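You operate a simulated robot arm through the tools that you are given. There is no shell and no other tool. Be economical: measure what you need, move in short steps, check, and stop when the job is done.

You run a simulated robot arm. Do the job below in one go: nothing can be reset, and whatever is moved stays where it is left.

TASK
Pull the stub from the large gland, run its nut shut and tighten the small nut.
Fine: nut loose to draw it; the stub goes on the sleeve bench; the small nut till it grips the blue stub.

The check looks at the end state, three seconds after you hand in, the way a careful person would. Anything else that was tipped, shoved, dropped, spilled or broken makes it a failure.

THE ROBOT
A 7-joint arm with a two-finger parallel gripper, fixed in place. Base frame: the origin is at the foot of the arm, x ahead of it, y to its left, z up; the work surface is at about z = 900. Readings come in mm, degrees, newtons and seconds.
With the tool pointing down near the work surface it reaches from about 240 to 680 mm from the base axis. Its first joint turns from -66.0 to 66.0 degrees. Payload 2.4 kg.
The TCP is the grasp point between the finger pads, 30 mm short of the fingertips. In the tool frame z runs along the fingers and y along their closing line. Largest opening 94 mm; finger width 28, thickness 10; the body of the gripper, 50 by 96 mm, starts 55 mm behind the TCP.
Orientation is that of the tool frame in the base frame, as a unit quaternion [w, x, y, z]. With the fingers straight down and closing along the base's y, the tool's x points along the base's -x, its y along +y and its z along -z.

THE INTERFACE
- The arm moves only by the tool nudge_tool. Its arguments are lists of equal length, an entry for each row: "linear": the shift along the tool's x, y, z in mm, a list of three; "dr": the turn, a rotation vector about the tool's x, y, z in degrees, a list of three; "fingers": the closure, from 0 (fully open) to 1 (shut). In form: {"linear": [[dx, dy, dz], ...], "dr": [[ax, ay, az], ...], "fingers": [fingers, ...]}. A call has 1 to 10 rows; each row is the pose to reach, as a shift and turn from the pose commanded when the call began, along the tool's axes at that moment. Rows are played at 5 a second. More than 50 mm and 8.6 degrees between two rows, or a gripper value outside its range, and nothing of the call is played. A pose out of reach is approached as far as the arm can. The call stops where the force on the tool passes 90 N (or 10 N more than at its start, if that is more) or the arm is blocked; 0.2 s more then pass. The fingers move at their own pace (about 153 mm/s each) and stop on an object; they squeeze with about 24 N. The grip force told is the motor's: it shows also when the fingers shut on nothing. Time passes only in rows, and 0.2 s behind the last, so rows that repeat a pose let the fingers close. It gives the time, the measured TCP pose, the force on the tool (base axes), the opening and the grip force at its end, in the units of the frame above (readings bear some noise), with the torque about the TCP (base axes, N m) and any sound that the robot's microphone picked up, and new pictures: "views" is both (left out), scene, wrist or none.
- Cameras (640 x 400 px; columns grow to the right, rows downward): "scene" is fixed at [29.6, 467.1, 1444.2]; the picture's right is [-0.83, -0.55, 0.00], its down [-0.31, 0.47, -0.82] and it looks along [0.46, -0.69, -0.57] (base axes); focal length 291 px, centre (320, 200). "wrist" rides on the gripper at [76, 14, -102] in the tool frame; the picture's right is [-0.18, 0.98, 0.00], its down [-0.75, -0.14, -0.64] and it looks along [-0.63, -0.12, 0.77] (tool axes); focal length 243 px, centre (320, 200). There is no depth. A picture from a camera that has moved, and an enlarged one, comes with that camera's place and axes in the base frame and with its lens.
- inspect(camera, box): a new picture of the part [left, top, right, bottom] of that camera's present view, enlarged. It takes no simulated time.
- hand_in(): hands the job in; it is judged then, once.

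Go step by step. Nothing tells you positions but the pictures and the camera data: compare them with the known pose of the tool, close in by small moves and look again before you grip or let go. The budget is 120 turns and 200 pictures, counting those below and the enlarged ones. Unless the task says otherwise, let go and move clear before handing in, and close with one line.

The tools are called after ">>>" as name(argument=value, ...) on one line, values as JSON. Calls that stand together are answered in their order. nudge_tool: Moves the arm, as the interface text tells. Its arguments: {"type":"object","properties":{"linear":{"type":"array","items":{"type":"array","items":{"type":"number"}}},"dr":{"type":"array","items":{"type":"array","items":{"type":"number"}}},"fingers":{"type":"array","items":{"type":"number"}},"views":{"type":"string","enum":["both","scene","wrist","none"]}},"required":["linear","dr","fingers"]} The other tools are called the same way: inspect (camera, box) takes an enlarged picture of a part of a camera's view; hand_in () hands the job in.

At the start:

```text
time_s: 0.0
eef_pos: [368.1, -4.4, 1280.5]
ee_rot: [0.001, -0.001, 1.0, 0.0]
ft_force: [0.1, -0.3, -0.1]
wrist_torque: [-0.01, 0.01, -0.01]
opening: 94.2
finger_force: 0.1
```

scene: 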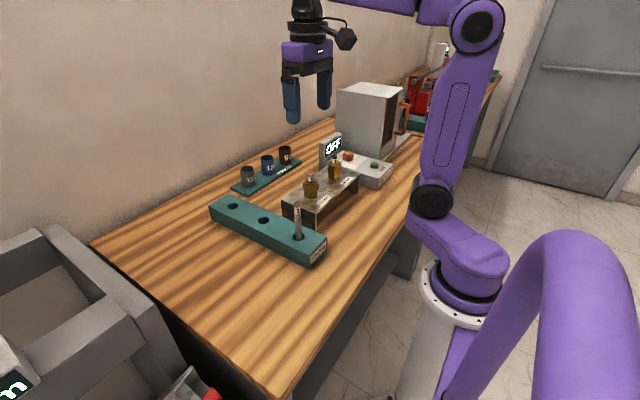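
wrist: 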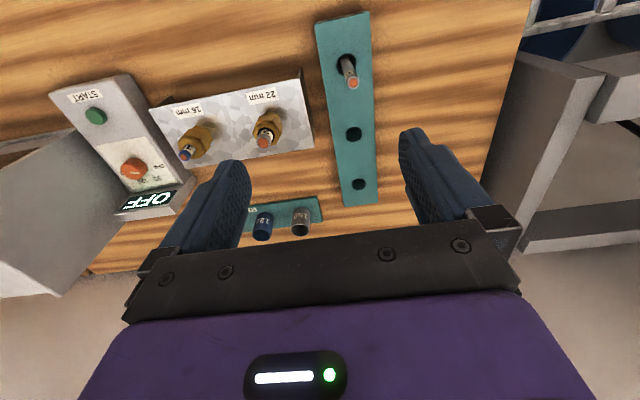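

I see a metal gland plate with two brass nuts (labels 16 mm and 22 mm), a teal bench with holes, a small teal rack with sleeves and a start/stop box. I'll enlarge these first.

>>> inspect(camera="scene", box=[200, 120, 400, 270])

>>> inspect(camera="wrist", box=[40, 60, 320, 240])

>>> inspect(camera="wrist", box=[220, 10, 420, 240])

```text
2.67 times, centred on (300, 195) of scene
camera zoom: at [29.6, 467.1, 1444.2], right [-0.83, -0.55, 0.0], down [-0.31, 0.47, -0.82], along [0.46, -0.69, -0.57], focal length 776 px, centre (373, 213)
```

zoom: 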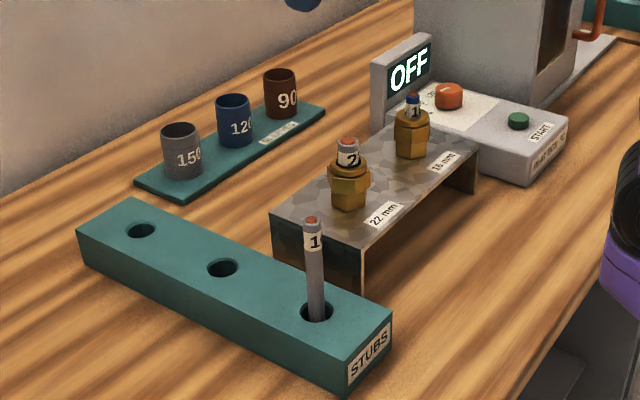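

```text
2.22 times, centred on (180, 150) of wrist
camera zoom: at [291.5, 9.2, 1382.6], right [0.18, 0.98, 0.0], down [0.75, -0.14, 0.64], along [0.63, -0.12, -0.77], focal length 539 px, centre (631, 311)
```

zoom: 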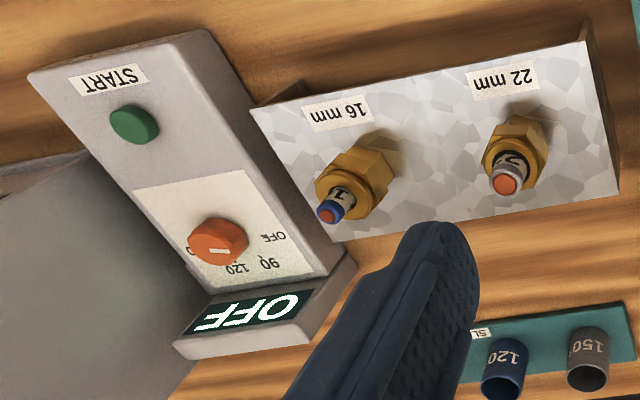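

```text
1.74 times, centred on (320, 125) of wrist
camera zoom: at [291.5, 9.2, 1382.6], right [0.18, 0.98, 0.0], down [0.75, -0.14, 0.64], along [0.63, -0.12, -0.77], focal length 422 px, centre (320, 330)
```

zoom: 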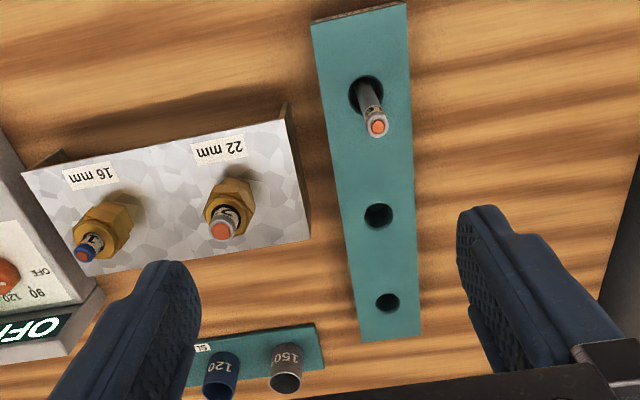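

The large gland's nut looks to be near (444,-107,995) and the small one near (434,-222,1005). The sleeve bench is around x 675–755, y -75 to -370. I'll move above the large gland.

>>> nudge_tool(linear=[[-15, -20, 26], [-30, -41, 52], [-46, -62, 78], [-61, -82, 104], [-76, -102, 130]], dr=[[0, 0, 0], [0, 0, 0], [0, 0, 0], [0, 0, 0], [0, 0, 0]], fingers=[0, 0, 0, 0, 0])

>>> inspect(camera="scene", box=[210, 130, 330, 205])

```text
time_s: 1.2
eef_pos: [445.6, -108.5, 1151.0]
ee_rot: [0.0, -0.001, 1.0, 0.0]
ft_force: [0.4, -0.3, 0.3]
wrist_torque: [0.01, 0.02, 0.01]
opening: 93.9
finger_force: 0.0
camera wrist: at [369.9, -94.1, 1252.8], right [0.18, 0.98, 0.0], down [0.75, -0.14, 0.64], along [0.63, -0.12, -0.77], focal length 243 px, centre (320, 200)
```

scene: 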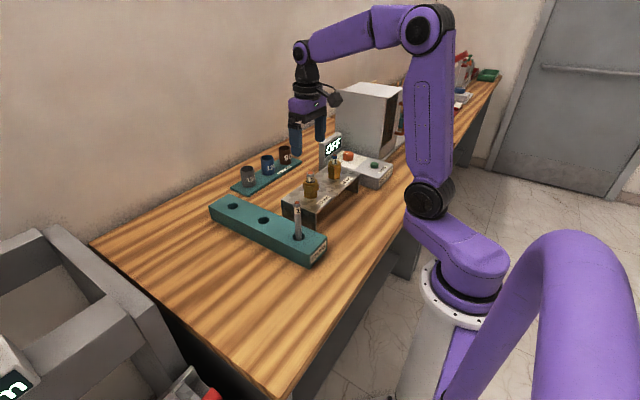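
wrist: 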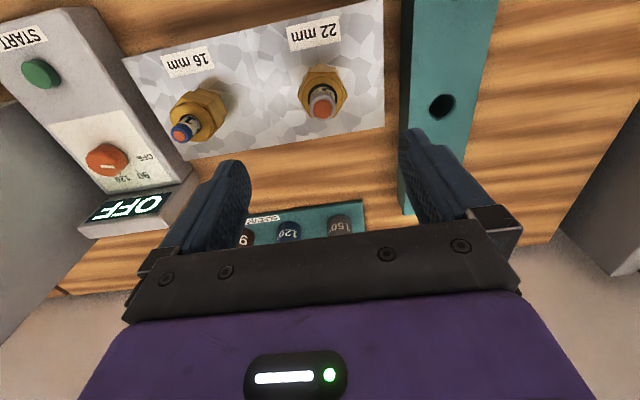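

```text
5.33 times, centred on (270, 168) of scene
camera zoom: at [29.6, 467.1, 1444.2], right [-0.83, -0.55, 0.0], down [-0.31, 0.47, -0.82], along [0.46, -0.69, -0.57], focal length 1551 px, centre (587, 373)
```

zoom: 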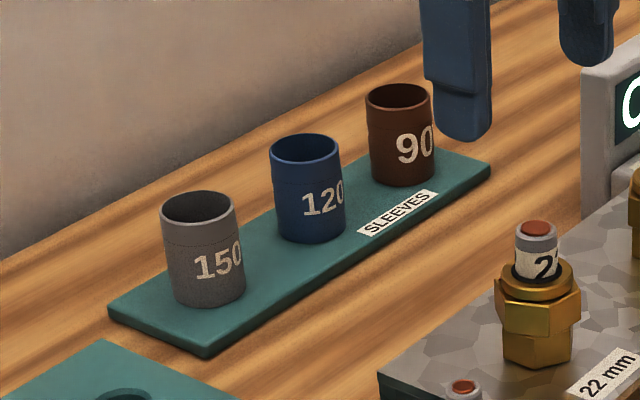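

The sleeve bench is a low plate, and there's a free gap between the 150 and 120 sleeves. Next I'll look closely at the large nut and its hex orientation.

>>> inspect(camera="wrist", box=[270, 40, 370, 140])

>>> inspect(camera="scene", box=[275, 145, 365, 235])

```text
4.00 times, centred on (320, 90) of wrist
camera zoom: at [369.9, -94.1, 1252.8], right [0.18, 0.98, 0.0], down [0.75, -0.14, 0.64], along [0.63, -0.12, -0.77], focal length 970 px, centre (320, 640)
```

zoom: 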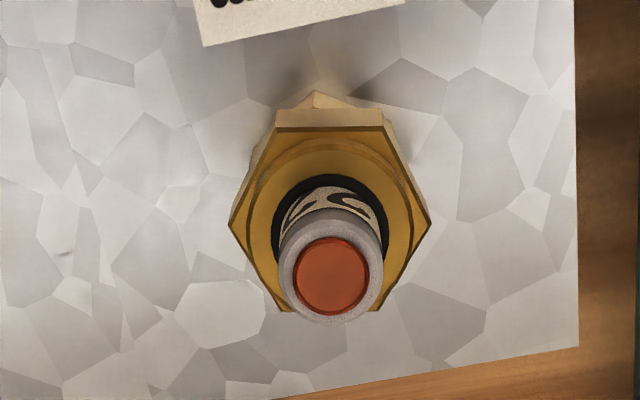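

```text
4.44 times, centred on (320, 190) of scene
camera zoom: at [29.6, 467.1, 1444.2], right [-0.83, -0.55, 0.0], down [-0.31, 0.47, -0.82], along [0.46, -0.69, -0.57], focal length 1293 px, centre (320, 244)
```

zoom: 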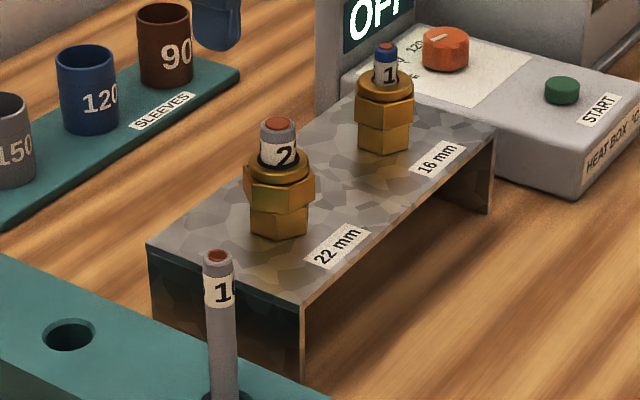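

The gland has a fixed lower hex body, and the nut is the upper hex at about z 993–1011, axis near (440,-105). I'll turn +40° to face a flat and come partway down.

>>> nudge_tool(linear=[[2, 1, 0], [4, 2, 15], [5, 3, 30], [5, 3, 50], [5, 3, 75]], dr=[[0, 0, 8.1], [0, 0, 16.2], [0, 0, 24.3], [0, 0, 32.4], [0, 0, 40.4]], fingers=[0, 0, 0, 0, 0])

>>> inspect(camera="wrist", box=[220, 20, 420, 200])

>>> inspect(camera="scene", box=[275, 145, 365, 235])

```text
time_s: 2.4
eef_pos: [437.8, -103.3, 1075.5]
ee_rot: [0.0, 0.346, 0.938, 0.0]
ft_force: [0.2, 0.0, 0.3]
wrist_torque: [0.01, 0.01, 0.0]
opening: 93.8
finger_force: 0.1
camera wrist: at [389.2, -42.8, 1177.6], right [0.78, 0.63, 0.0], down [0.48, -0.6, 0.64], along [0.4, -0.5, -0.77], focal length 243 px, centre (320, 200)
```

scene: 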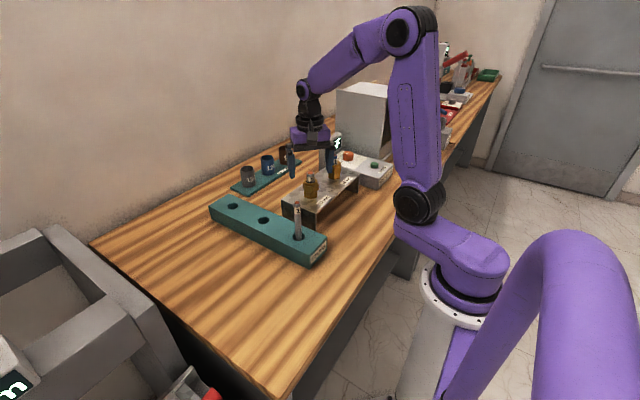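
wrist: 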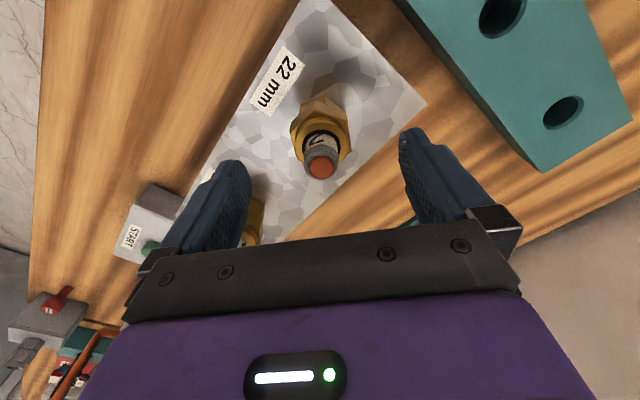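

```text
2.22 times, centred on (320, 110) of wrist
camera zoom: at [389.2, -42.8, 1177.6], right [0.78, 0.63, 0.0], down [0.48, -0.6, 0.64], along [0.4, -0.5, -0.77], focal length 539 px, centre (320, 400)
```

zoom: 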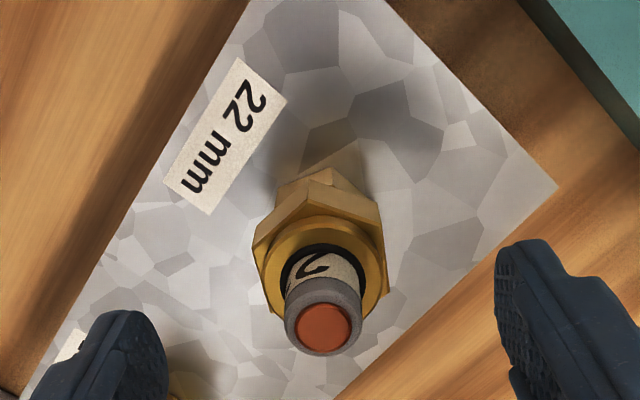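

```text
4.44 times, centred on (320, 190) of scene
camera zoom: at [29.6, 467.1, 1444.2], right [-0.83, -0.55, 0.0], down [-0.31, 0.47, -0.82], along [0.46, -0.69, -0.57], focal length 1293 px, centre (320, 244)
```

zoom: 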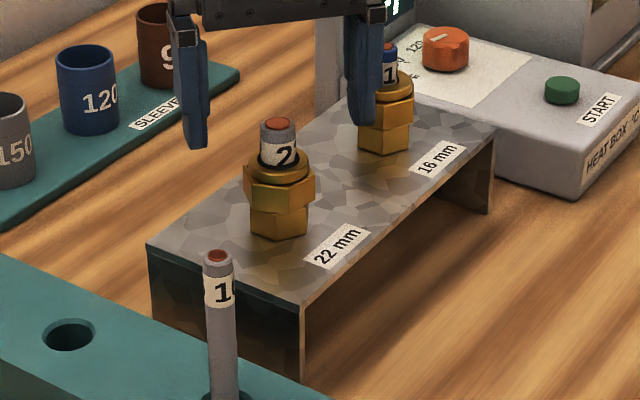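

The tool is centred over the nut within a couple of mm. I'll descend so the fingertips sit just above the nut's lower edge (TCP z≈1027) and look.

>>> nudge_tool(linear=[[0, 0, 16], [0, 0, 32], [0, 0, 48]], dr=[[0, 0, 0], [0, 0, 0], [0, 0, 0]], fingers=[0, 0, 0], views="none")

>>> inspect(camera="wrist", box=[200, 80, 440, 220])

>>> inspect(camera="scene", box=[275, 145, 365, 235])

```text
time_s: 3.2
eef_pos: [437.8, -105.3, 1027.4]
ee_rot: [0.0, 0.346, 0.938, 0.0]
ft_force: [-0.3, -0.3, -0.4]
wrist_torque: [-0.02, 0.0, -0.02]
opening: 94.0
finger_force: 0.2
```

```text
2.67 times, centred on (320, 150) of wrist
camera zoom: at [389.7, -44.0, 1130.1], right [0.78, 0.63, 0.0], down [0.48, -0.6, 0.64], along [0.4, -0.5, -0.77], focal length 647 px, centre (320, 333)
```

zoom: 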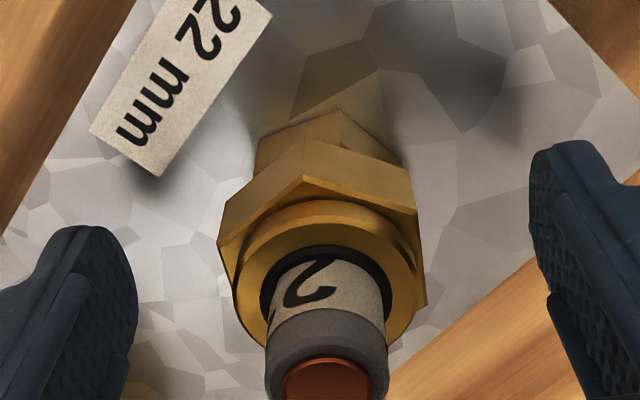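

```text
4.44 times, centred on (320, 190) of scene
camera zoom: at [29.6, 467.1, 1444.2], right [-0.83, -0.55, 0.0], down [-0.31, 0.47, -0.82], along [0.46, -0.69, -0.57], focal length 1293 px, centre (320, 244)
```

zoom: 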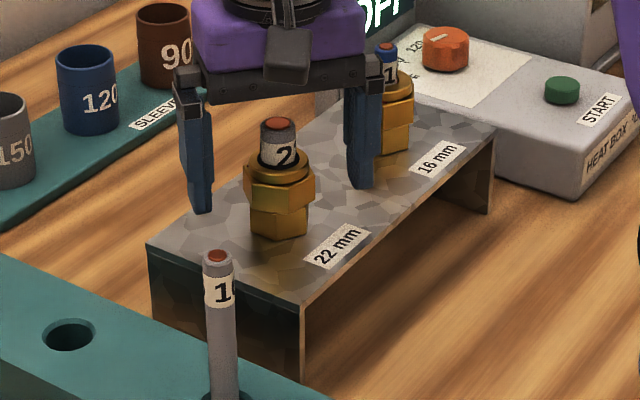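

The flats line up with the fingers and the tips are level with the nut's lower edge. Closing on the nut.

>>> nudge_tool(linear=[[0, 0, 0], [0, 0, 0], [0, 0, 0]], dr=[[0, 0, 0], [0, 0, 0], [0, 0, 0]], fingers=[1, 1, 1], views="wrist")

>>> inspect(camera="scene", box=[275, 145, 365, 235])

```text
time_s: 4.0
eef_pos: [439.2, -103.6, 1027.6]
ee_rot: [0.0, 0.344, 0.939, 0.001]
ft_force: [4.6, 6.4, -10.3]
wrist_torque: [-0.68, -0.64, 0.0]
opening: 47.8
finger_force: 45.1
camera wrist: at [390.0, -43.4, 1130.0], right [0.78, 0.63, 0.0], down [0.48, -0.6, 0.64], along [0.41, -0.5, -0.77], focal length 243 px, centre (320, 200)
```

wrist: 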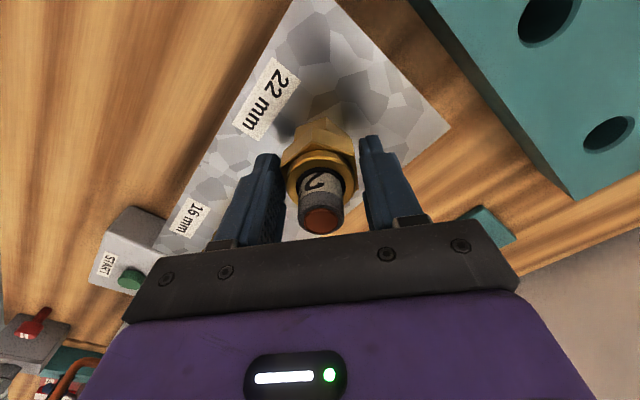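

```text
4.44 times, centred on (320, 190) of scene
camera zoom: at [29.8, 467.2, 1444.1], right [-0.83, -0.55, 0.0], down [-0.31, 0.47, -0.82], along [0.46, -0.69, -0.57], focal length 1293 px, centre (320, 244)
```

zoom: 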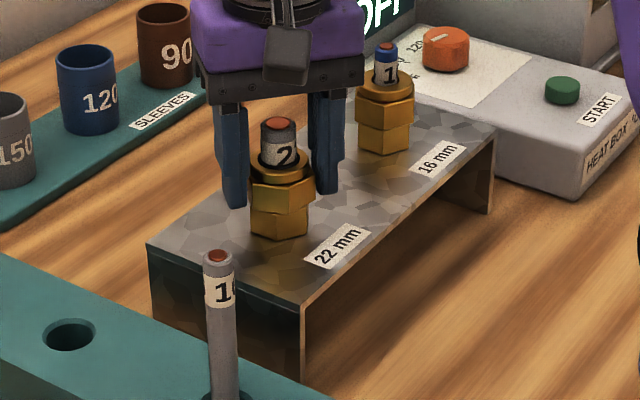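

The opening of 47.8 mm is wider than the ~41.5 mm I expect across the flats, and there is a side force. I suspect I'm off-centre and only one finger touches, so I'll look closer.

>>> inspect(camera="wrist", box=[240, 90, 420, 240])

>>> inspect(camera="scene", box=[295, 165, 330, 205])

```text
2.67 times, centred on (330, 165) of wrist
camera zoom: at [390.0, -43.4, 1130.0], right [0.78, 0.63, 0.0], down [0.48, -0.6, 0.64], along [0.41, -0.5, -0.77], focal length 647 px, centre (293, 293)
```

zoom: 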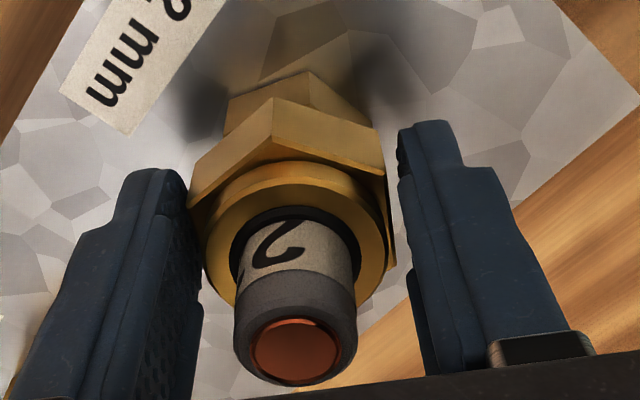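

```text
10.00 times, centred on (312, 185) of scene
camera zoom: at [29.8, 467.2, 1444.1], right [-0.83, -0.55, 0.0], down [-0.31, 0.47, -0.82], along [0.46, -0.69, -0.57], focal length 2909 px, centre (395, 350)
```

zoom: 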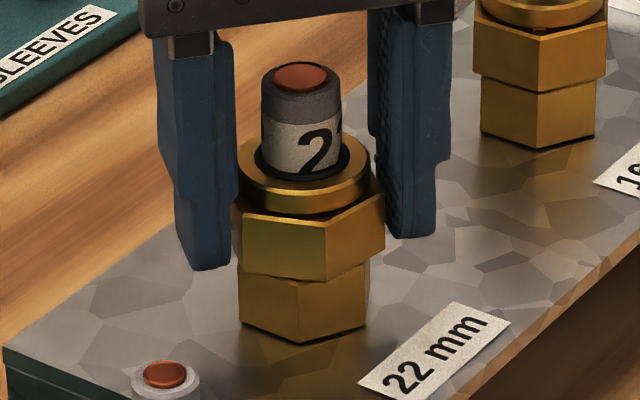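

The pictures don't settle whether one or both fingers are bearing on the nut. A small loosening turn (counter-clockwise) should show whether the nut follows.

>>> nudge_tool(linear=[[0, 0, 0], [0, 0, 0], [0, 0, 0], [0, 0, 0]], dr=[[0, 0, -5], [0, 0, -10], [0, 0, -15], [0, 0, -20]], fingers=[1, 1, 1, 1], views="none")

>>> inspect(camera="wrist", box=[240, 90, 420, 240])

>>> inspect(camera="scene", box=[295, 165, 330, 205])

```text
time_s: 5.0
eef_pos: [438.0, -104.1, 1028.4]
ee_rot: [-0.001, 0.176, 0.984, 0.0]
ft_force: [0.4, 3.1, -5.4]
wrist_torque: [0.48, -0.3, -0.02]
opening: 47.9
finger_force: 44.7
```

```text
2.67 times, centred on (330, 165) of wrist
camera zoom: at [372.2, -64.4, 1130.2], right [0.51, 0.86, 0.0], down [0.66, -0.39, 0.64], along [0.55, -0.33, -0.77], focal length 647 px, centre (293, 293)
```

zoom: 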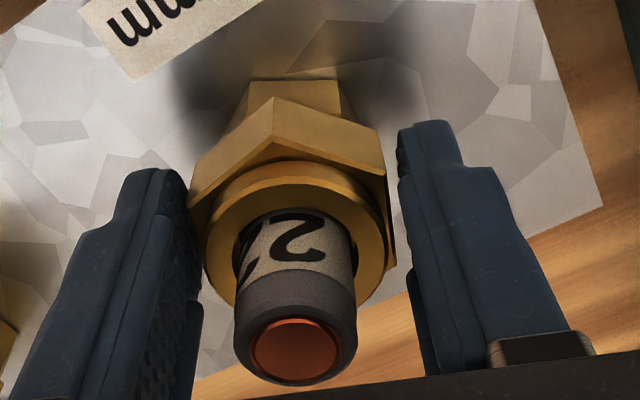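

```text
10.00 times, centred on (312, 185) of scene
camera zoom: at [29.6, 467.1, 1444.2], right [-0.83, -0.55, 0.0], down [-0.31, 0.47, -0.82], along [0.46, -0.69, -0.57], focal length 2909 px, centre (395, 350)
```

zoom: 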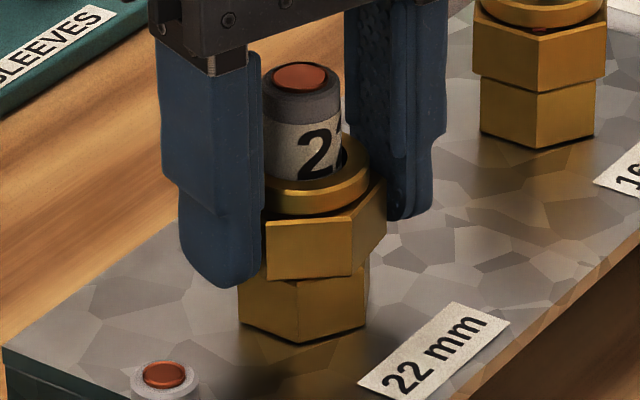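

The nut turned with the gripper while the stub stayed still, so the grip is good. I'll keep loosening.

>>> nudge_tool(linear=[[0, 0, 0], [0, 0, 0], [0, 0, 0], [0, 0, 0], [0, 0, 0], [0, 0, 0], [0, 0, 0], [0, 0, 0], [0, 0, 0], [0, 0, 0]], dr=[[0, 0, -8], [0, 0, -16], [0, 0, -24], [0, 0, -32], [0, 0, -40], [0, 0, -48], [0, 0, -56], [0, 0, -64], [0, 0, -72], [0, 0, -80]], fingers=[1, 1, 1, 1, 1, 1, 1, 1, 1, 1], views="none")

>>> inspect(camera="scene", box=[295, 165, 330, 205])

```text
time_s: 7.2
eef_pos: [439.1, -106.5, 1027.8]
ee_rot: [0.001, -0.498, 0.867, -0.002]
ft_force: [1.1, -28.5, 11.2]
wrist_torque: [0.85, 0.5, -0.03]
opening: 47.8
finger_force: 44.9
```

```text
10.00 times, centred on (312, 185) of scene
camera zoom: at [29.5, 466.2, 1444.5], right [-0.83, -0.55, 0.0], down [-0.31, 0.47, -0.82], along [0.46, -0.69, -0.57], focal length 2909 px, centre (395, 350)
```

zoom: 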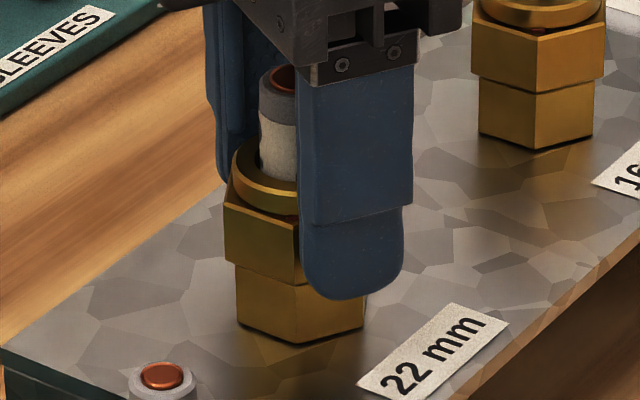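

The nut loosens, but a side force built up because my centre is off by about 3 mm. The true axis works out near (441,-105.7). I'll release, recentre and rotate back.

>>> nudge_tool(linear=[[0, 0, 0], [0, 0, 0], [1, -2.8, 0], [1, -2.8, 0], [1, -2.8, 0], [1, -2.8, 0], [1, -2.8, 0], [1, -2.8, 0], [1, -2.8, 0], [1, -2.8, 0]], dr=[[0, 0, 0], [0, 0, 0], [0, 0, 8], [0, 0, 16], [0, 0, 24], [0, 0, 32], [0, 0, 40], [0, 0, 48], [0, 0, 56], [0, 0, 60]], fingers=[0, 0, 0, 0, 0, 0, 0, 0, 0, 0], views="none")

>>> inspect(camera="wrist", box=[200, 80, 440, 220])

>>> inspect(camera="scene", box=[275, 145, 365, 235])

```text
time_s: 9.4
eef_pos: [440.3, -106.5, 1027.7]
ee_rot: [0.0, 0.005, 1.0, 0.001]
ft_force: [-0.3, 0.5, -0.4]
wrist_torque: [0.0, -0.01, -0.03]
opening: 94.0
finger_force: 0.1
```

```text
2.67 times, centred on (320, 150) of wrist
camera zoom: at [364.9, -91.6, 1129.6], right [0.19, 0.98, 0.0], down [0.75, -0.15, 0.64], along [0.63, -0.12, -0.77], focal length 647 px, centre (320, 333)
```

zoom: 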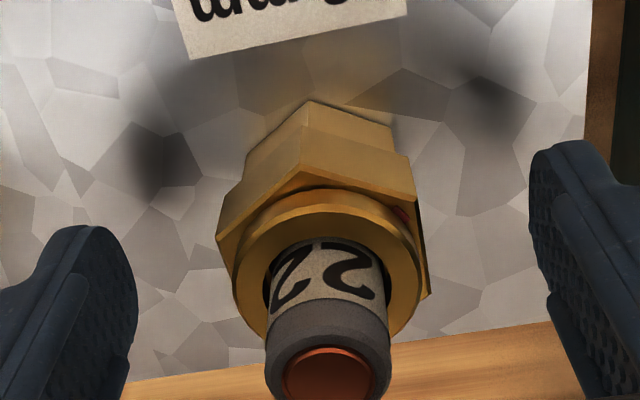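

```text
4.44 times, centred on (320, 190) of scene
camera zoom: at [29.6, 467.1, 1444.2], right [-0.83, -0.55, 0.0], down [-0.31, 0.47, -0.82], along [0.46, -0.69, -0.57], focal length 1293 px, centre (320, 244)
```

zoom: 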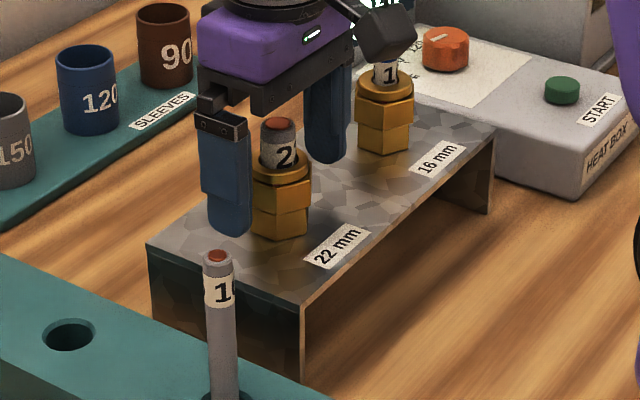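

The tool is recentred and the flats still line up. I'll rotate back another 60° so I get a full 120° stroke.

>>> nudge_tool(linear=[[0, 0, 0], [0, 0, 0], [0, 0, 0], [0, 0, 0], [0, 0, 0], [0, 0, 0], [0, 0, 0], [0, 0, 0]], dr=[[0, 0, 8], [0, 0, 16], [0, 0, 24], [0, 0, 32], [0, 0, 40], [0, 0, 48], [0, 0, 56], [0, 0, 60]], fingers=[0, 0, 0, 0, 0, 0, 0, 0], views="none")

>>> nudge_tool(linear=[[0, 0, 0], [0, 0, 0], [0, 0, 0]], dr=[[0, 0, 0], [0, 0, 0], [0, 0, 0]], fingers=[1, 1, 1], views="wrist")

```text
time_s: 11.2
eef_pos: [438.7, -106.0, 1027.4]
ee_rot: [-0.001, 0.503, 0.864, 0.0]
ft_force: [0.5, -0.2, -0.2]
wrist_torque: [0.01, -0.01, 0.01]
opening: 93.9
finger_force: 0.0
```

```text
time_s: 12.0
eef_pos: [439.9, -106.5, 1027.9]
ee_rot: [0.001, 0.502, 0.865, 0.001]
ft_force: [9.2, 3.9, -4.6]
wrist_torque: [-0.21, 0.24, -0.02]
opening: 47.8
finger_force: 44.9
camera wrist: at [415.8, -32.9, 1129.6], right [0.95, 0.33, 0.0], down [0.25, -0.72, 0.64], along [0.21, -0.61, -0.77], focal length 243 px, centre (320, 200)
```

wrist: 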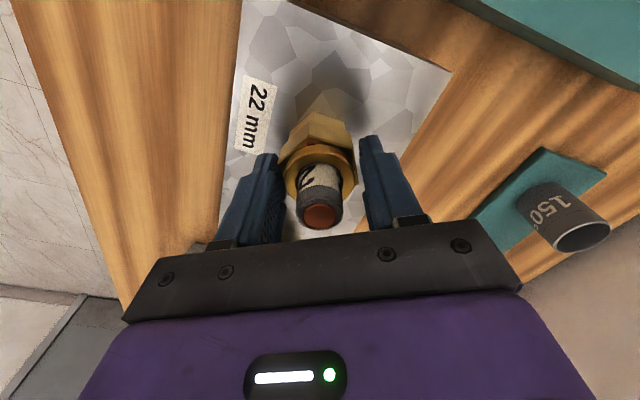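

Good grip with a small residual centring force. I'll shift 1 mm and turn 120° counter-clockwise in two calls, rising slightly as the nut climbs.

>>> nudge_tool(linear=[[0, 1, 0], [0, 1, 0], [0, 1, 0], [0, 1, 0], [0, 1, -0.1], [0, 1, -0.1], [0, 1, -0.2], [0, 1, -0.2], [0, 1, -0.3], [0, 1, -0.3]], dr=[[0, 0, -6], [0, 0, -12], [0, 0, -18], [0, 0, -24], [0, 0, -30], [0, 0, -36], [0, 0, -42], [0, 0, -48], [0, 0, -54], [0, 0, -60]], fingers=[1, 1, 1, 1, 1, 1, 1, 1, 1, 1], views="none")

>>> nudge_tool(linear=[[0, 0, 0], [0, 0, 0], [0, 0, 0], [0, 0, 0], [0, 0, -0.1], [0, 0, -0.1], [0, 0, -0.2], [0, 0, -0.2], [0, 0, -0.3], [0, 0, -0.3]], dr=[[0, 0, -6], [0, 0, -12], [0, 0, -18], [0, 0, -24], [0, 0, -30], [0, 0, -36], [0, 0, -42], [0, 0, -48], [0, 0, -54], [0, 0, -60]], fingers=[1, 1, 1, 1, 1, 1, 1, 1, 1, 1], views="none")

>>> inspect(camera="scene", box=[290, 160, 335, 210])

```text
time_s: 14.2
eef_pos: [440.5, -104.9, 1027.7]
ee_rot: [0.0, 0.004, 1.0, 0.001]
ft_force: [5.9, 9.9, -14.4]
wrist_torque: [-0.53, 0.14, -0.78]
opening: 48.2
finger_force: 44.9
```

```text
time_s: 16.4
eef_pos: [440.8, -104.1, 1028.8]
ee_rot: [0.001, -0.496, 0.868, 0.001]
ft_force: [-10.2, 25.3, 46.4]
wrist_torque: [0.35, 0.54, -1.46]
opening: 47.7
finger_force: 45.0
```

```text
8.00 times, centred on (312, 185) of scene
camera zoom: at [28.7, 467.9, 1443.9], right [-0.83, -0.55, 0.0], down [-0.31, 0.47, -0.82], along [0.46, -0.69, -0.57], focal length 2327 px, centre (380, 320)
```

zoom: 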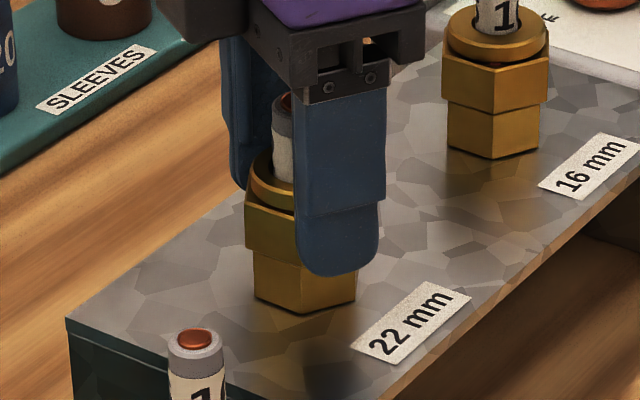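

Torque and upward force rose toward the end, so the nut is either at a stop or pushing up on me. I'll release, lift a little and look.

>>> nudge_tool(linear=[[0, 0, 0], [0, 0, 0], [0, 0, -20], [0, 0, -40], [0, 0, -60]], dr=[[0, 0, 0], [0, 0, 0], [0, 0, 0], [0, 0, 0], [0, 0, 0]], fingers=[0, 0, 0, 0, 0], views="none")

>>> inspect(camera="wrist", box=[200, 20, 440, 200])

>>> inspect(camera="scene", box=[290, 160, 335, 210])

```text
time_s: 17.6
eef_pos: [439.4, -105.0, 1086.3]
ee_rot: [0.0, -0.497, 0.868, 0.0]
ft_force: [0.8, 0.1, 0.4]
wrist_torque: [0.02, -0.04, 0.01]
opening: 94.1
finger_force: 0.1
```

```text
2.22 times, centred on (320, 110) of wrist
camera zoom: at [390.0, -164.1, 1189.4], right [-0.76, 0.66, 0.0], down [0.5, 0.58, 0.64], along [0.42, 0.48, -0.77], focal length 539 px, centre (320, 400)
```

zoom: 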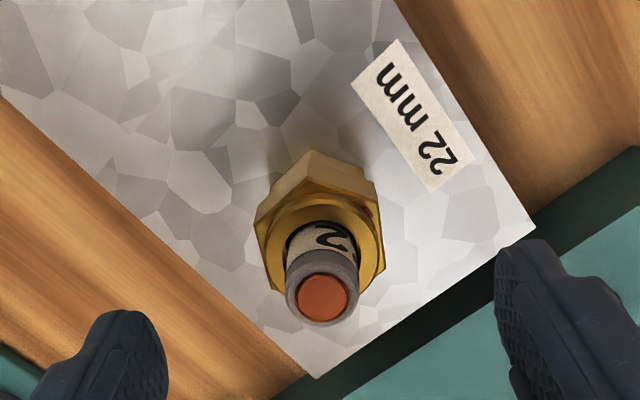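

```text
8.00 times, centred on (312, 185) of scene
camera zoom: at [29.6, 467.1, 1444.2], right [-0.83, -0.55, 0.0], down [-0.31, 0.47, -0.82], along [0.46, -0.69, -0.57], focal length 2327 px, centre (380, 320)
```

zoom: 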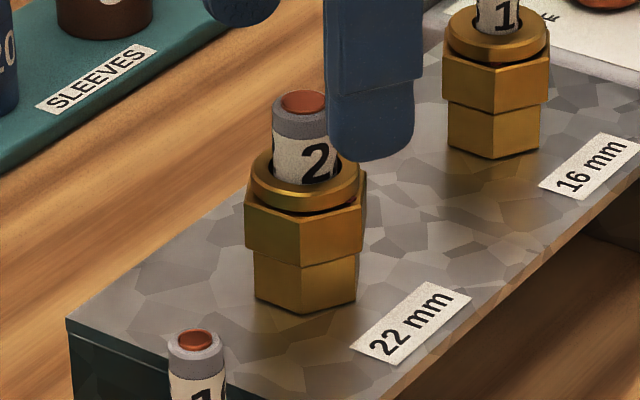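

The nut has hardly changed height, so I need to know whether the stub is freed. A closer look.

>>> inspect(camera="wrist", box=[285, 75, 385, 175])

>>> inspect(camera="scene", box=[298, 165, 326, 203])

>>> inspect(camera="scene", box=[342, 150, 370, 183])

```text
4.00 times, centred on (335, 125) of wrist
camera zoom: at [390.0, -164.1, 1189.4], right [-0.76, 0.66, 0.0], down [0.5, 0.58, 0.64], along [0.42, 0.48, -0.77], focal length 970 px, centre (260, 500)
```

zoom: 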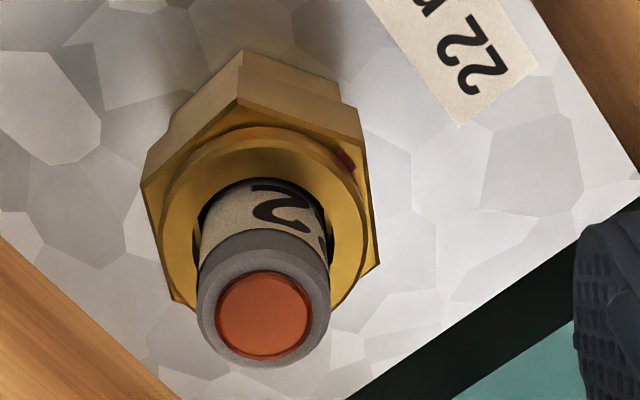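

```text
10.53 times, centred on (312, 184) of scene
camera zoom: at [29.6, 467.1, 1444.2], right [-0.83, -0.55, 0.0], down [-0.31, 0.47, -0.82], along [0.46, -0.69, -0.57], focal length 3062 px, centre (404, 368)
```

zoom: 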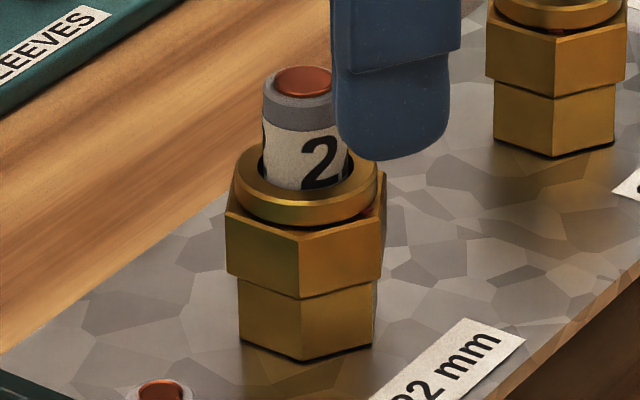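

```text
12.12 times, centred on (356, 166) of scene
camera zoom: at [29.6, 467.1, 1444.2], right [-0.83, -0.55, 0.0], down [-0.31, 0.47, -0.82], along [0.46, -0.69, -0.57], focal length 3526 px, centre (-116, 606)
```

zoom: 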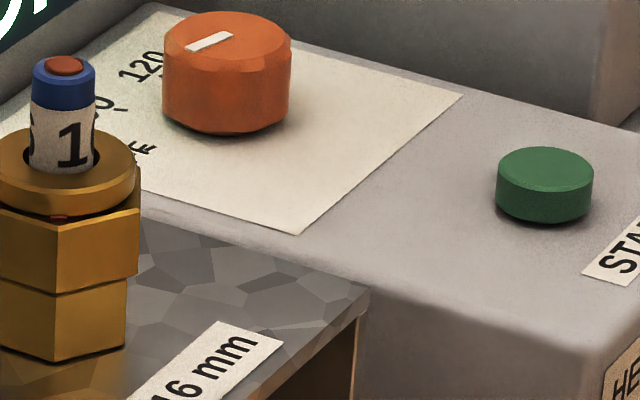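

I'll test by drawing the stub. The bench spot is near the reach limit, so I'll grip the stub with the tool tilted about 30° outward and closing across the stub. First I'll rotate the tool to suit.

>>> nudge_tool(linear=[[0, 0, 0], [0, 0, 0], [0, 0, 0], [0, 0, 0], [0, 0, -1], [0, 0, -2], [0, 0, -3], [0, 0, -4], [0, 0, -5]], dr=[[0, 0, 8.2], [0, 0, 16.4], [0, 0, 24.6], [0, 0, 32.8], [0, 0, 41], [0, 0, 49.2], [0, 0, 57.4], [0, 0, 65.6], [0, 0, 73.8]], fingers=[0, 0, 0, 0, 0, 0, 0, 0, 0], views="none")

>>> nudge_tool(linear=[[0, 0, 0], [0, 0, 0], [0, 0, 0], [0, 0, 0]], dr=[[0, -7.5, 0], [0, -15, 0], [0, -22.5, 0], [0, -30, 0]], fingers=[0, 0, 0, 0], views="both")

```text
time_s: 19.6
eef_pos: [440.8, -105.2, 1092.5]
ee_rot: [0.0, 0.125, 0.992, 0.0]
ft_force: [-0.6, 0.8, -0.3]
wrist_torque: [-0.01, 0.0, 0.01]
opening: 94.0
finger_force: 0.1
```

```text
time_s: 20.6
eef_pos: [441.9, -105.3, 1092.0]
ee_rot: [0.257, 0.119, 0.958, -0.032]
ft_force: [-0.1, 0.1, 0.1]
wrist_torque: [-0.01, -0.02, 0.01]
opening: 94.0
finger_force: 0.0
camera wrist: at [331.5, -63.2, 1143.0], right [0.4, 0.91, 0.09], down [0.28, -0.22, 0.93], along [0.87, -0.34, -0.35], focal length 243 px, centre (320, 200)
```

scene: 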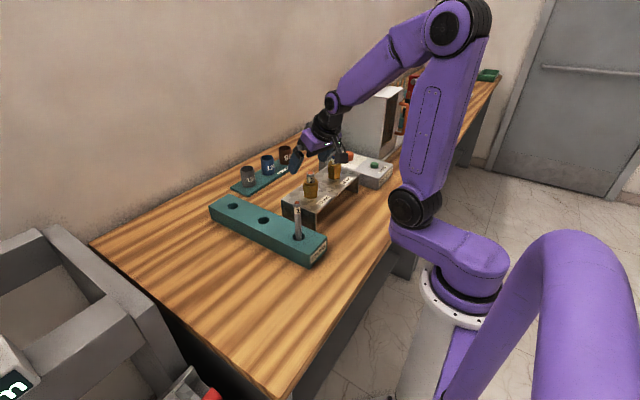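
wrist: 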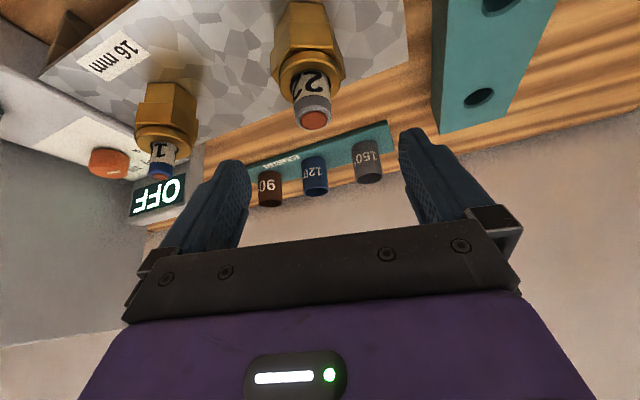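

The tilted pose is fine. I'll lower straight down 37 mm so the finger ends straddle the exposed stub above the collar.

>>> nudge_tool(linear=[[6.2, 0, 10.7], [12.4, 0, 21.4], [18.5, 0, 32]], dr=[[0, 0, 0], [0, 0, 0], [0, 0, 0]], fingers=[0.2, 0.4, 0.5], views="wrist")

>>> inspect(camera="scene", box=[285, 145, 350, 210])

```text
time_s: 21.4
eef_pos: [440.4, -104.6, 1054.7]
ee_rot: [0.257, 0.12, 0.958, -0.032]
ft_force: [-0.2, -0.1, 0.1]
wrist_torque: [0.01, -0.03, 0.0]
opening: 47.0
finger_force: 0.0
camera wrist: at [330.8, -62.6, 1105.7], right [0.39, 0.91, 0.09], down [0.29, -0.22, 0.93], along [0.87, -0.34, -0.35], focal length 243 px, centre (320, 200)
```

wrist: 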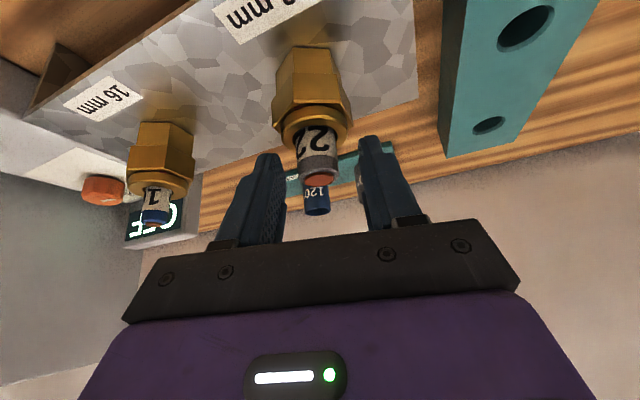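

```text
6.15 times, centred on (318, 178) of scene
camera zoom: at [29.6, 467.1, 1444.2], right [-0.83, -0.55, 0.0], down [-0.31, 0.47, -0.82], along [0.46, -0.69, -0.57], focal length 1790 px, centre (335, 338)
```

zoom: 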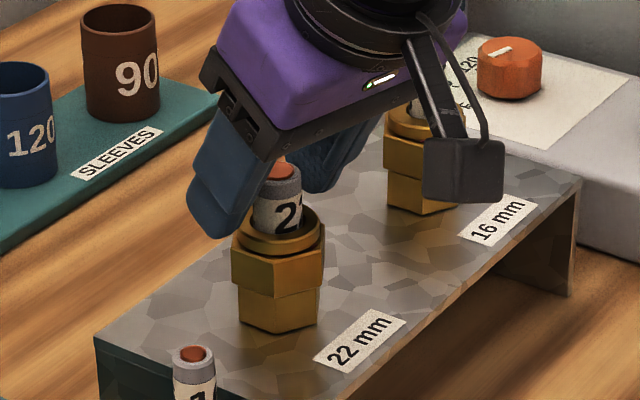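

The fingers straddle the stub just above the collar. Closing, then a gentle 4 mm test pull.

>>> nudge_tool(linear=[[0, 0, 0], [0, 0, 0], [0, 0, 0], [-1, 0, -1.7], [-2, 0, -3.5], [-2, 0, -3.5]], dr=[[0, 0, 0], [0, 0, 0], [0, 0, 0], [0, 0, 0], [0, 0, 0], [0, 0, 0]], fingers=[1, 1, 1, 1, 1, 1], views="wrist")

>>> inspect(camera="scene", box=[285, 145, 350, 210])

```text
time_s: 22.8
eef_pos: [440.8, -104.6, 1060.3]
ee_rot: [0.258, 0.118, 0.958, -0.032]
ft_force: [0.4, 0.4, 1.2]
wrist_torque: [0.19, -0.03, 0.01]
opening: 21.1
finger_force: 23.9
camera wrist: at [330.7, -62.3, 1110.2], right [0.39, 0.91, 0.09], down [0.29, -0.22, 0.93], along [0.87, -0.34, -0.35], focal length 243 px, centre (320, 200)
```

wrist: 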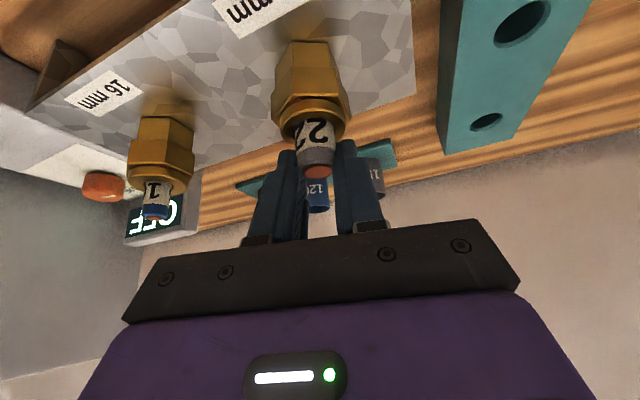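

```text
6.15 times, centred on (318, 178) of scene
camera zoom: at [29.5, 467.1, 1444.2], right [-0.83, -0.55, 0.0], down [-0.31, 0.47, -0.82], along [0.46, -0.69, -0.57], focal length 1790 px, centre (335, 338)
```

zoom: 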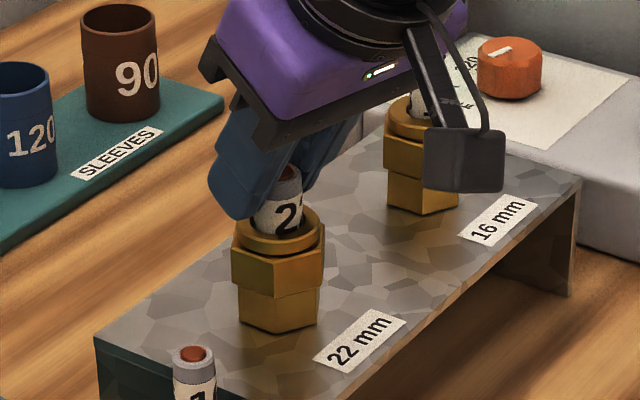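

The stub didn't rise; it only leaned, because the pads held just its edge. I'll open, shift so the stub lies through the middle of the pads, and grip again.

>>> nudge_tool(linear=[[0, 0, 0], [0, 0, 0], [9.9, 0, 1.2], [9.9, 0, 1.2]], dr=[[0, 0, 0], [0, 0, 0], [0, 0, 0], [0, 0, 0]], fingers=[0.5, 0.5, 0.5, 0.5], views="none")

>>> inspect(camera="scene", box=[285, 145, 350, 210])

>>> inspect(camera="wrist", box=[240, 60, 400, 240])

```text
time_s: 23.8
eef_pos: [433.5, -103.9, 1053.4]
ee_rot: [0.257, 0.118, 0.959, -0.031]
ft_force: [0.9, 0.2, 0.0]
wrist_torque: [0.03, 0.02, 0.0]
opening: 47.3
finger_force: 0.2
```

```text
6.15 times, centred on (318, 178) of scene
camera zoom: at [29.6, 467.1, 1444.2], right [-0.83, -0.55, 0.0], down [-0.31, 0.47, -0.82], along [0.46, -0.69, -0.57], focal length 1790 px, centre (335, 338)
```

zoom: 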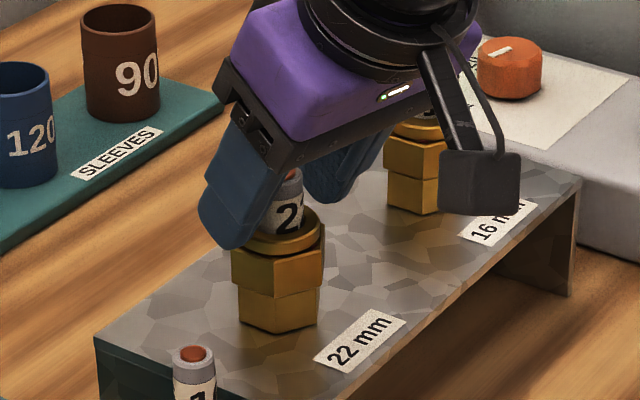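

```text
2.22 times, centred on (320, 150) of wrist
camera zoom: at [322.9, -61.0, 1103.5], right [0.39, 0.91, 0.09], down [0.29, -0.22, 0.93], along [0.87, -0.34, -0.35], focal length 539 px, centre (320, 311)
```

zoom: 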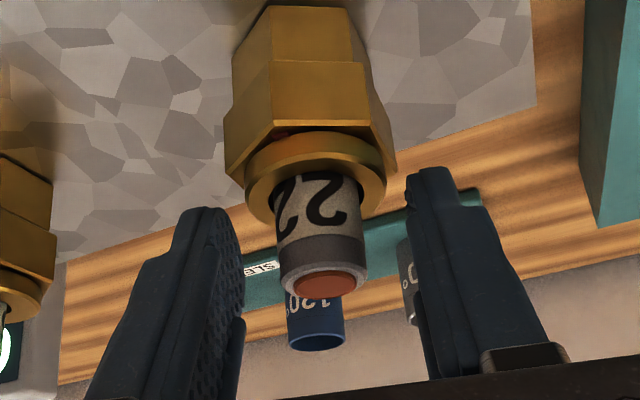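

The stub is now well between the pads. Gripping and test pulling 5 mm.

>>> nudge_tool(linear=[[0, 0, 0], [0, 0, 0], [0, 0, 0], [-1, 0, -1.7], [-2, 0, -3.4], [-2.5, 0, -4.3], [-2.5, 0, -4.3]], dr=[[0, 0, 0], [0, 0, 0], [0, 0, 0], [0, 0, 0], [0, 0, 0], [0, 0, 0], [0, 0, 0]], fingers=[1, 1, 1, 1, 1, 1, 1], views="none")

>>> inspect(camera="scene", box=[285, 145, 350, 210])

>>> inspect(camera="wrist", box=[240, 60, 400, 240])

```text
time_s: 25.4
eef_pos: [433.6, -105.4, 1059.6]
ee_rot: [0.258, 0.12, 0.958, -0.033]
ft_force: [0.6, 2.6, 0.2]
wrist_torque: [0.19, -0.06, 0.04]
opening: 21.0
finger_force: 24.0
```

```text
6.15 times, centred on (318, 178) of scene
camera zoom: at [29.6, 467.1, 1444.2], right [-0.83, -0.55, 0.0], down [-0.31, 0.47, -0.82], along [0.46, -0.69, -0.57], focal length 1790 px, centre (335, 338)
```

zoom: 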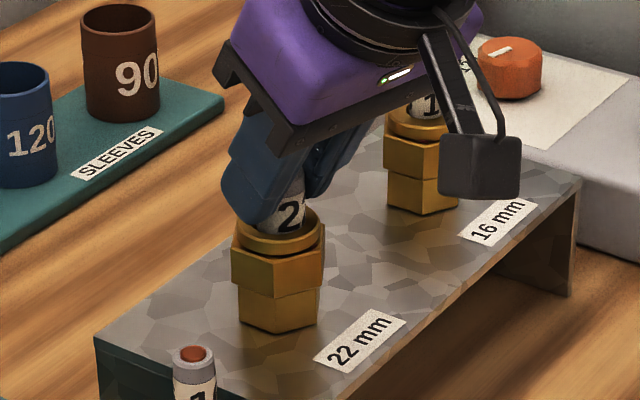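

```text
2.22 times, centred on (320, 150) of wrist
camera zoom: at [323.7, -62.2, 1109.8], right [0.4, 0.91, 0.09], down [0.28, -0.22, 0.93], along [0.87, -0.34, -0.35], focal length 539 px, centre (320, 311)
```

zoom: 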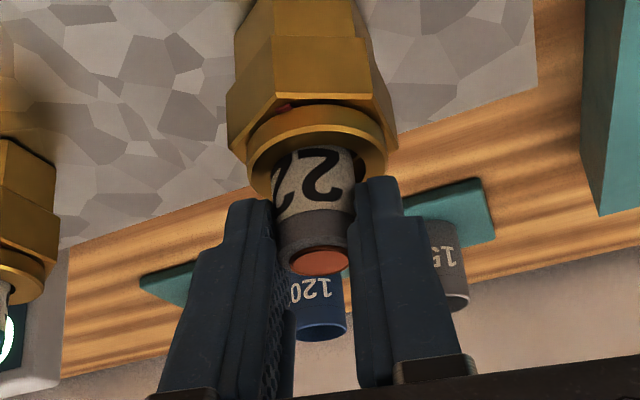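

Pulling meets almost no force. I'll lift a further 25 mm and see whether the stub follows.

>>> nudge_tool(linear=[[-3, 0, -5.2], [-6, 0, -10.4], [-9, 0, -15.6], [-12.5, 0, -21.6]], dr=[[0, 0, 0], [0, 0, 0], [0, 0, 0], [0, 0, 0]], fingers=[1, 1, 1, 1], views="none")

>>> inspect(camera="scene", box=[285, 145, 350, 210])

>>> inspect(camera="wrist", box=[240, 40, 400, 240])

```text
time_s: 26.4
eef_pos: [433.6, -106.0, 1083.3]
ee_rot: [0.257, 0.12, 0.958, -0.032]
ft_force: [0.3, 0.0, -1.3]
wrist_torque: [0.0, 0.0, -0.01]
opening: 21.0
finger_force: 23.8
```

```text
6.15 times, centred on (318, 178) of scene
camera zoom: at [29.6, 467.1, 1444.2], right [-0.83, -0.55, 0.0], down [-0.31, 0.47, -0.82], along [0.46, -0.69, -0.57], focal length 1790 px, centre (335, 338)
```

zoom: 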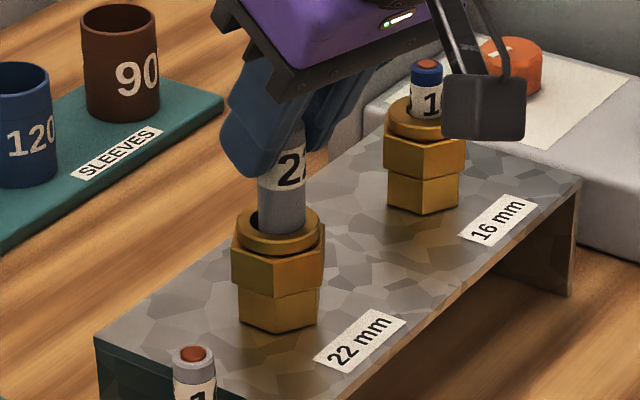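

```text
2.00 times, centred on (320, 140) of wrist
camera zoom: at [323.3, -62.6, 1134.4], right [0.4, 0.91, 0.09], down [0.29, -0.22, 0.93], along [0.87, -0.34, -0.35], focal length 485 px, centre (320, 320)
```

zoom: 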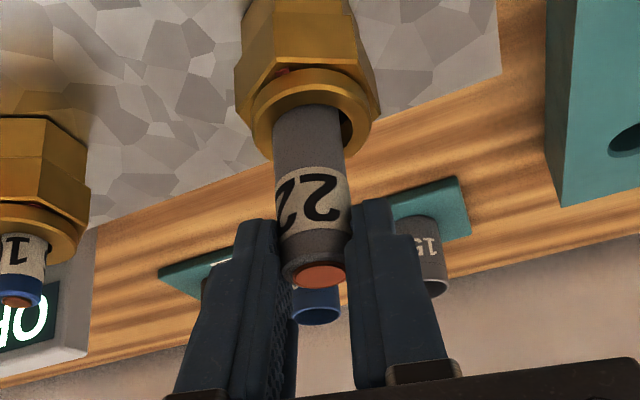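

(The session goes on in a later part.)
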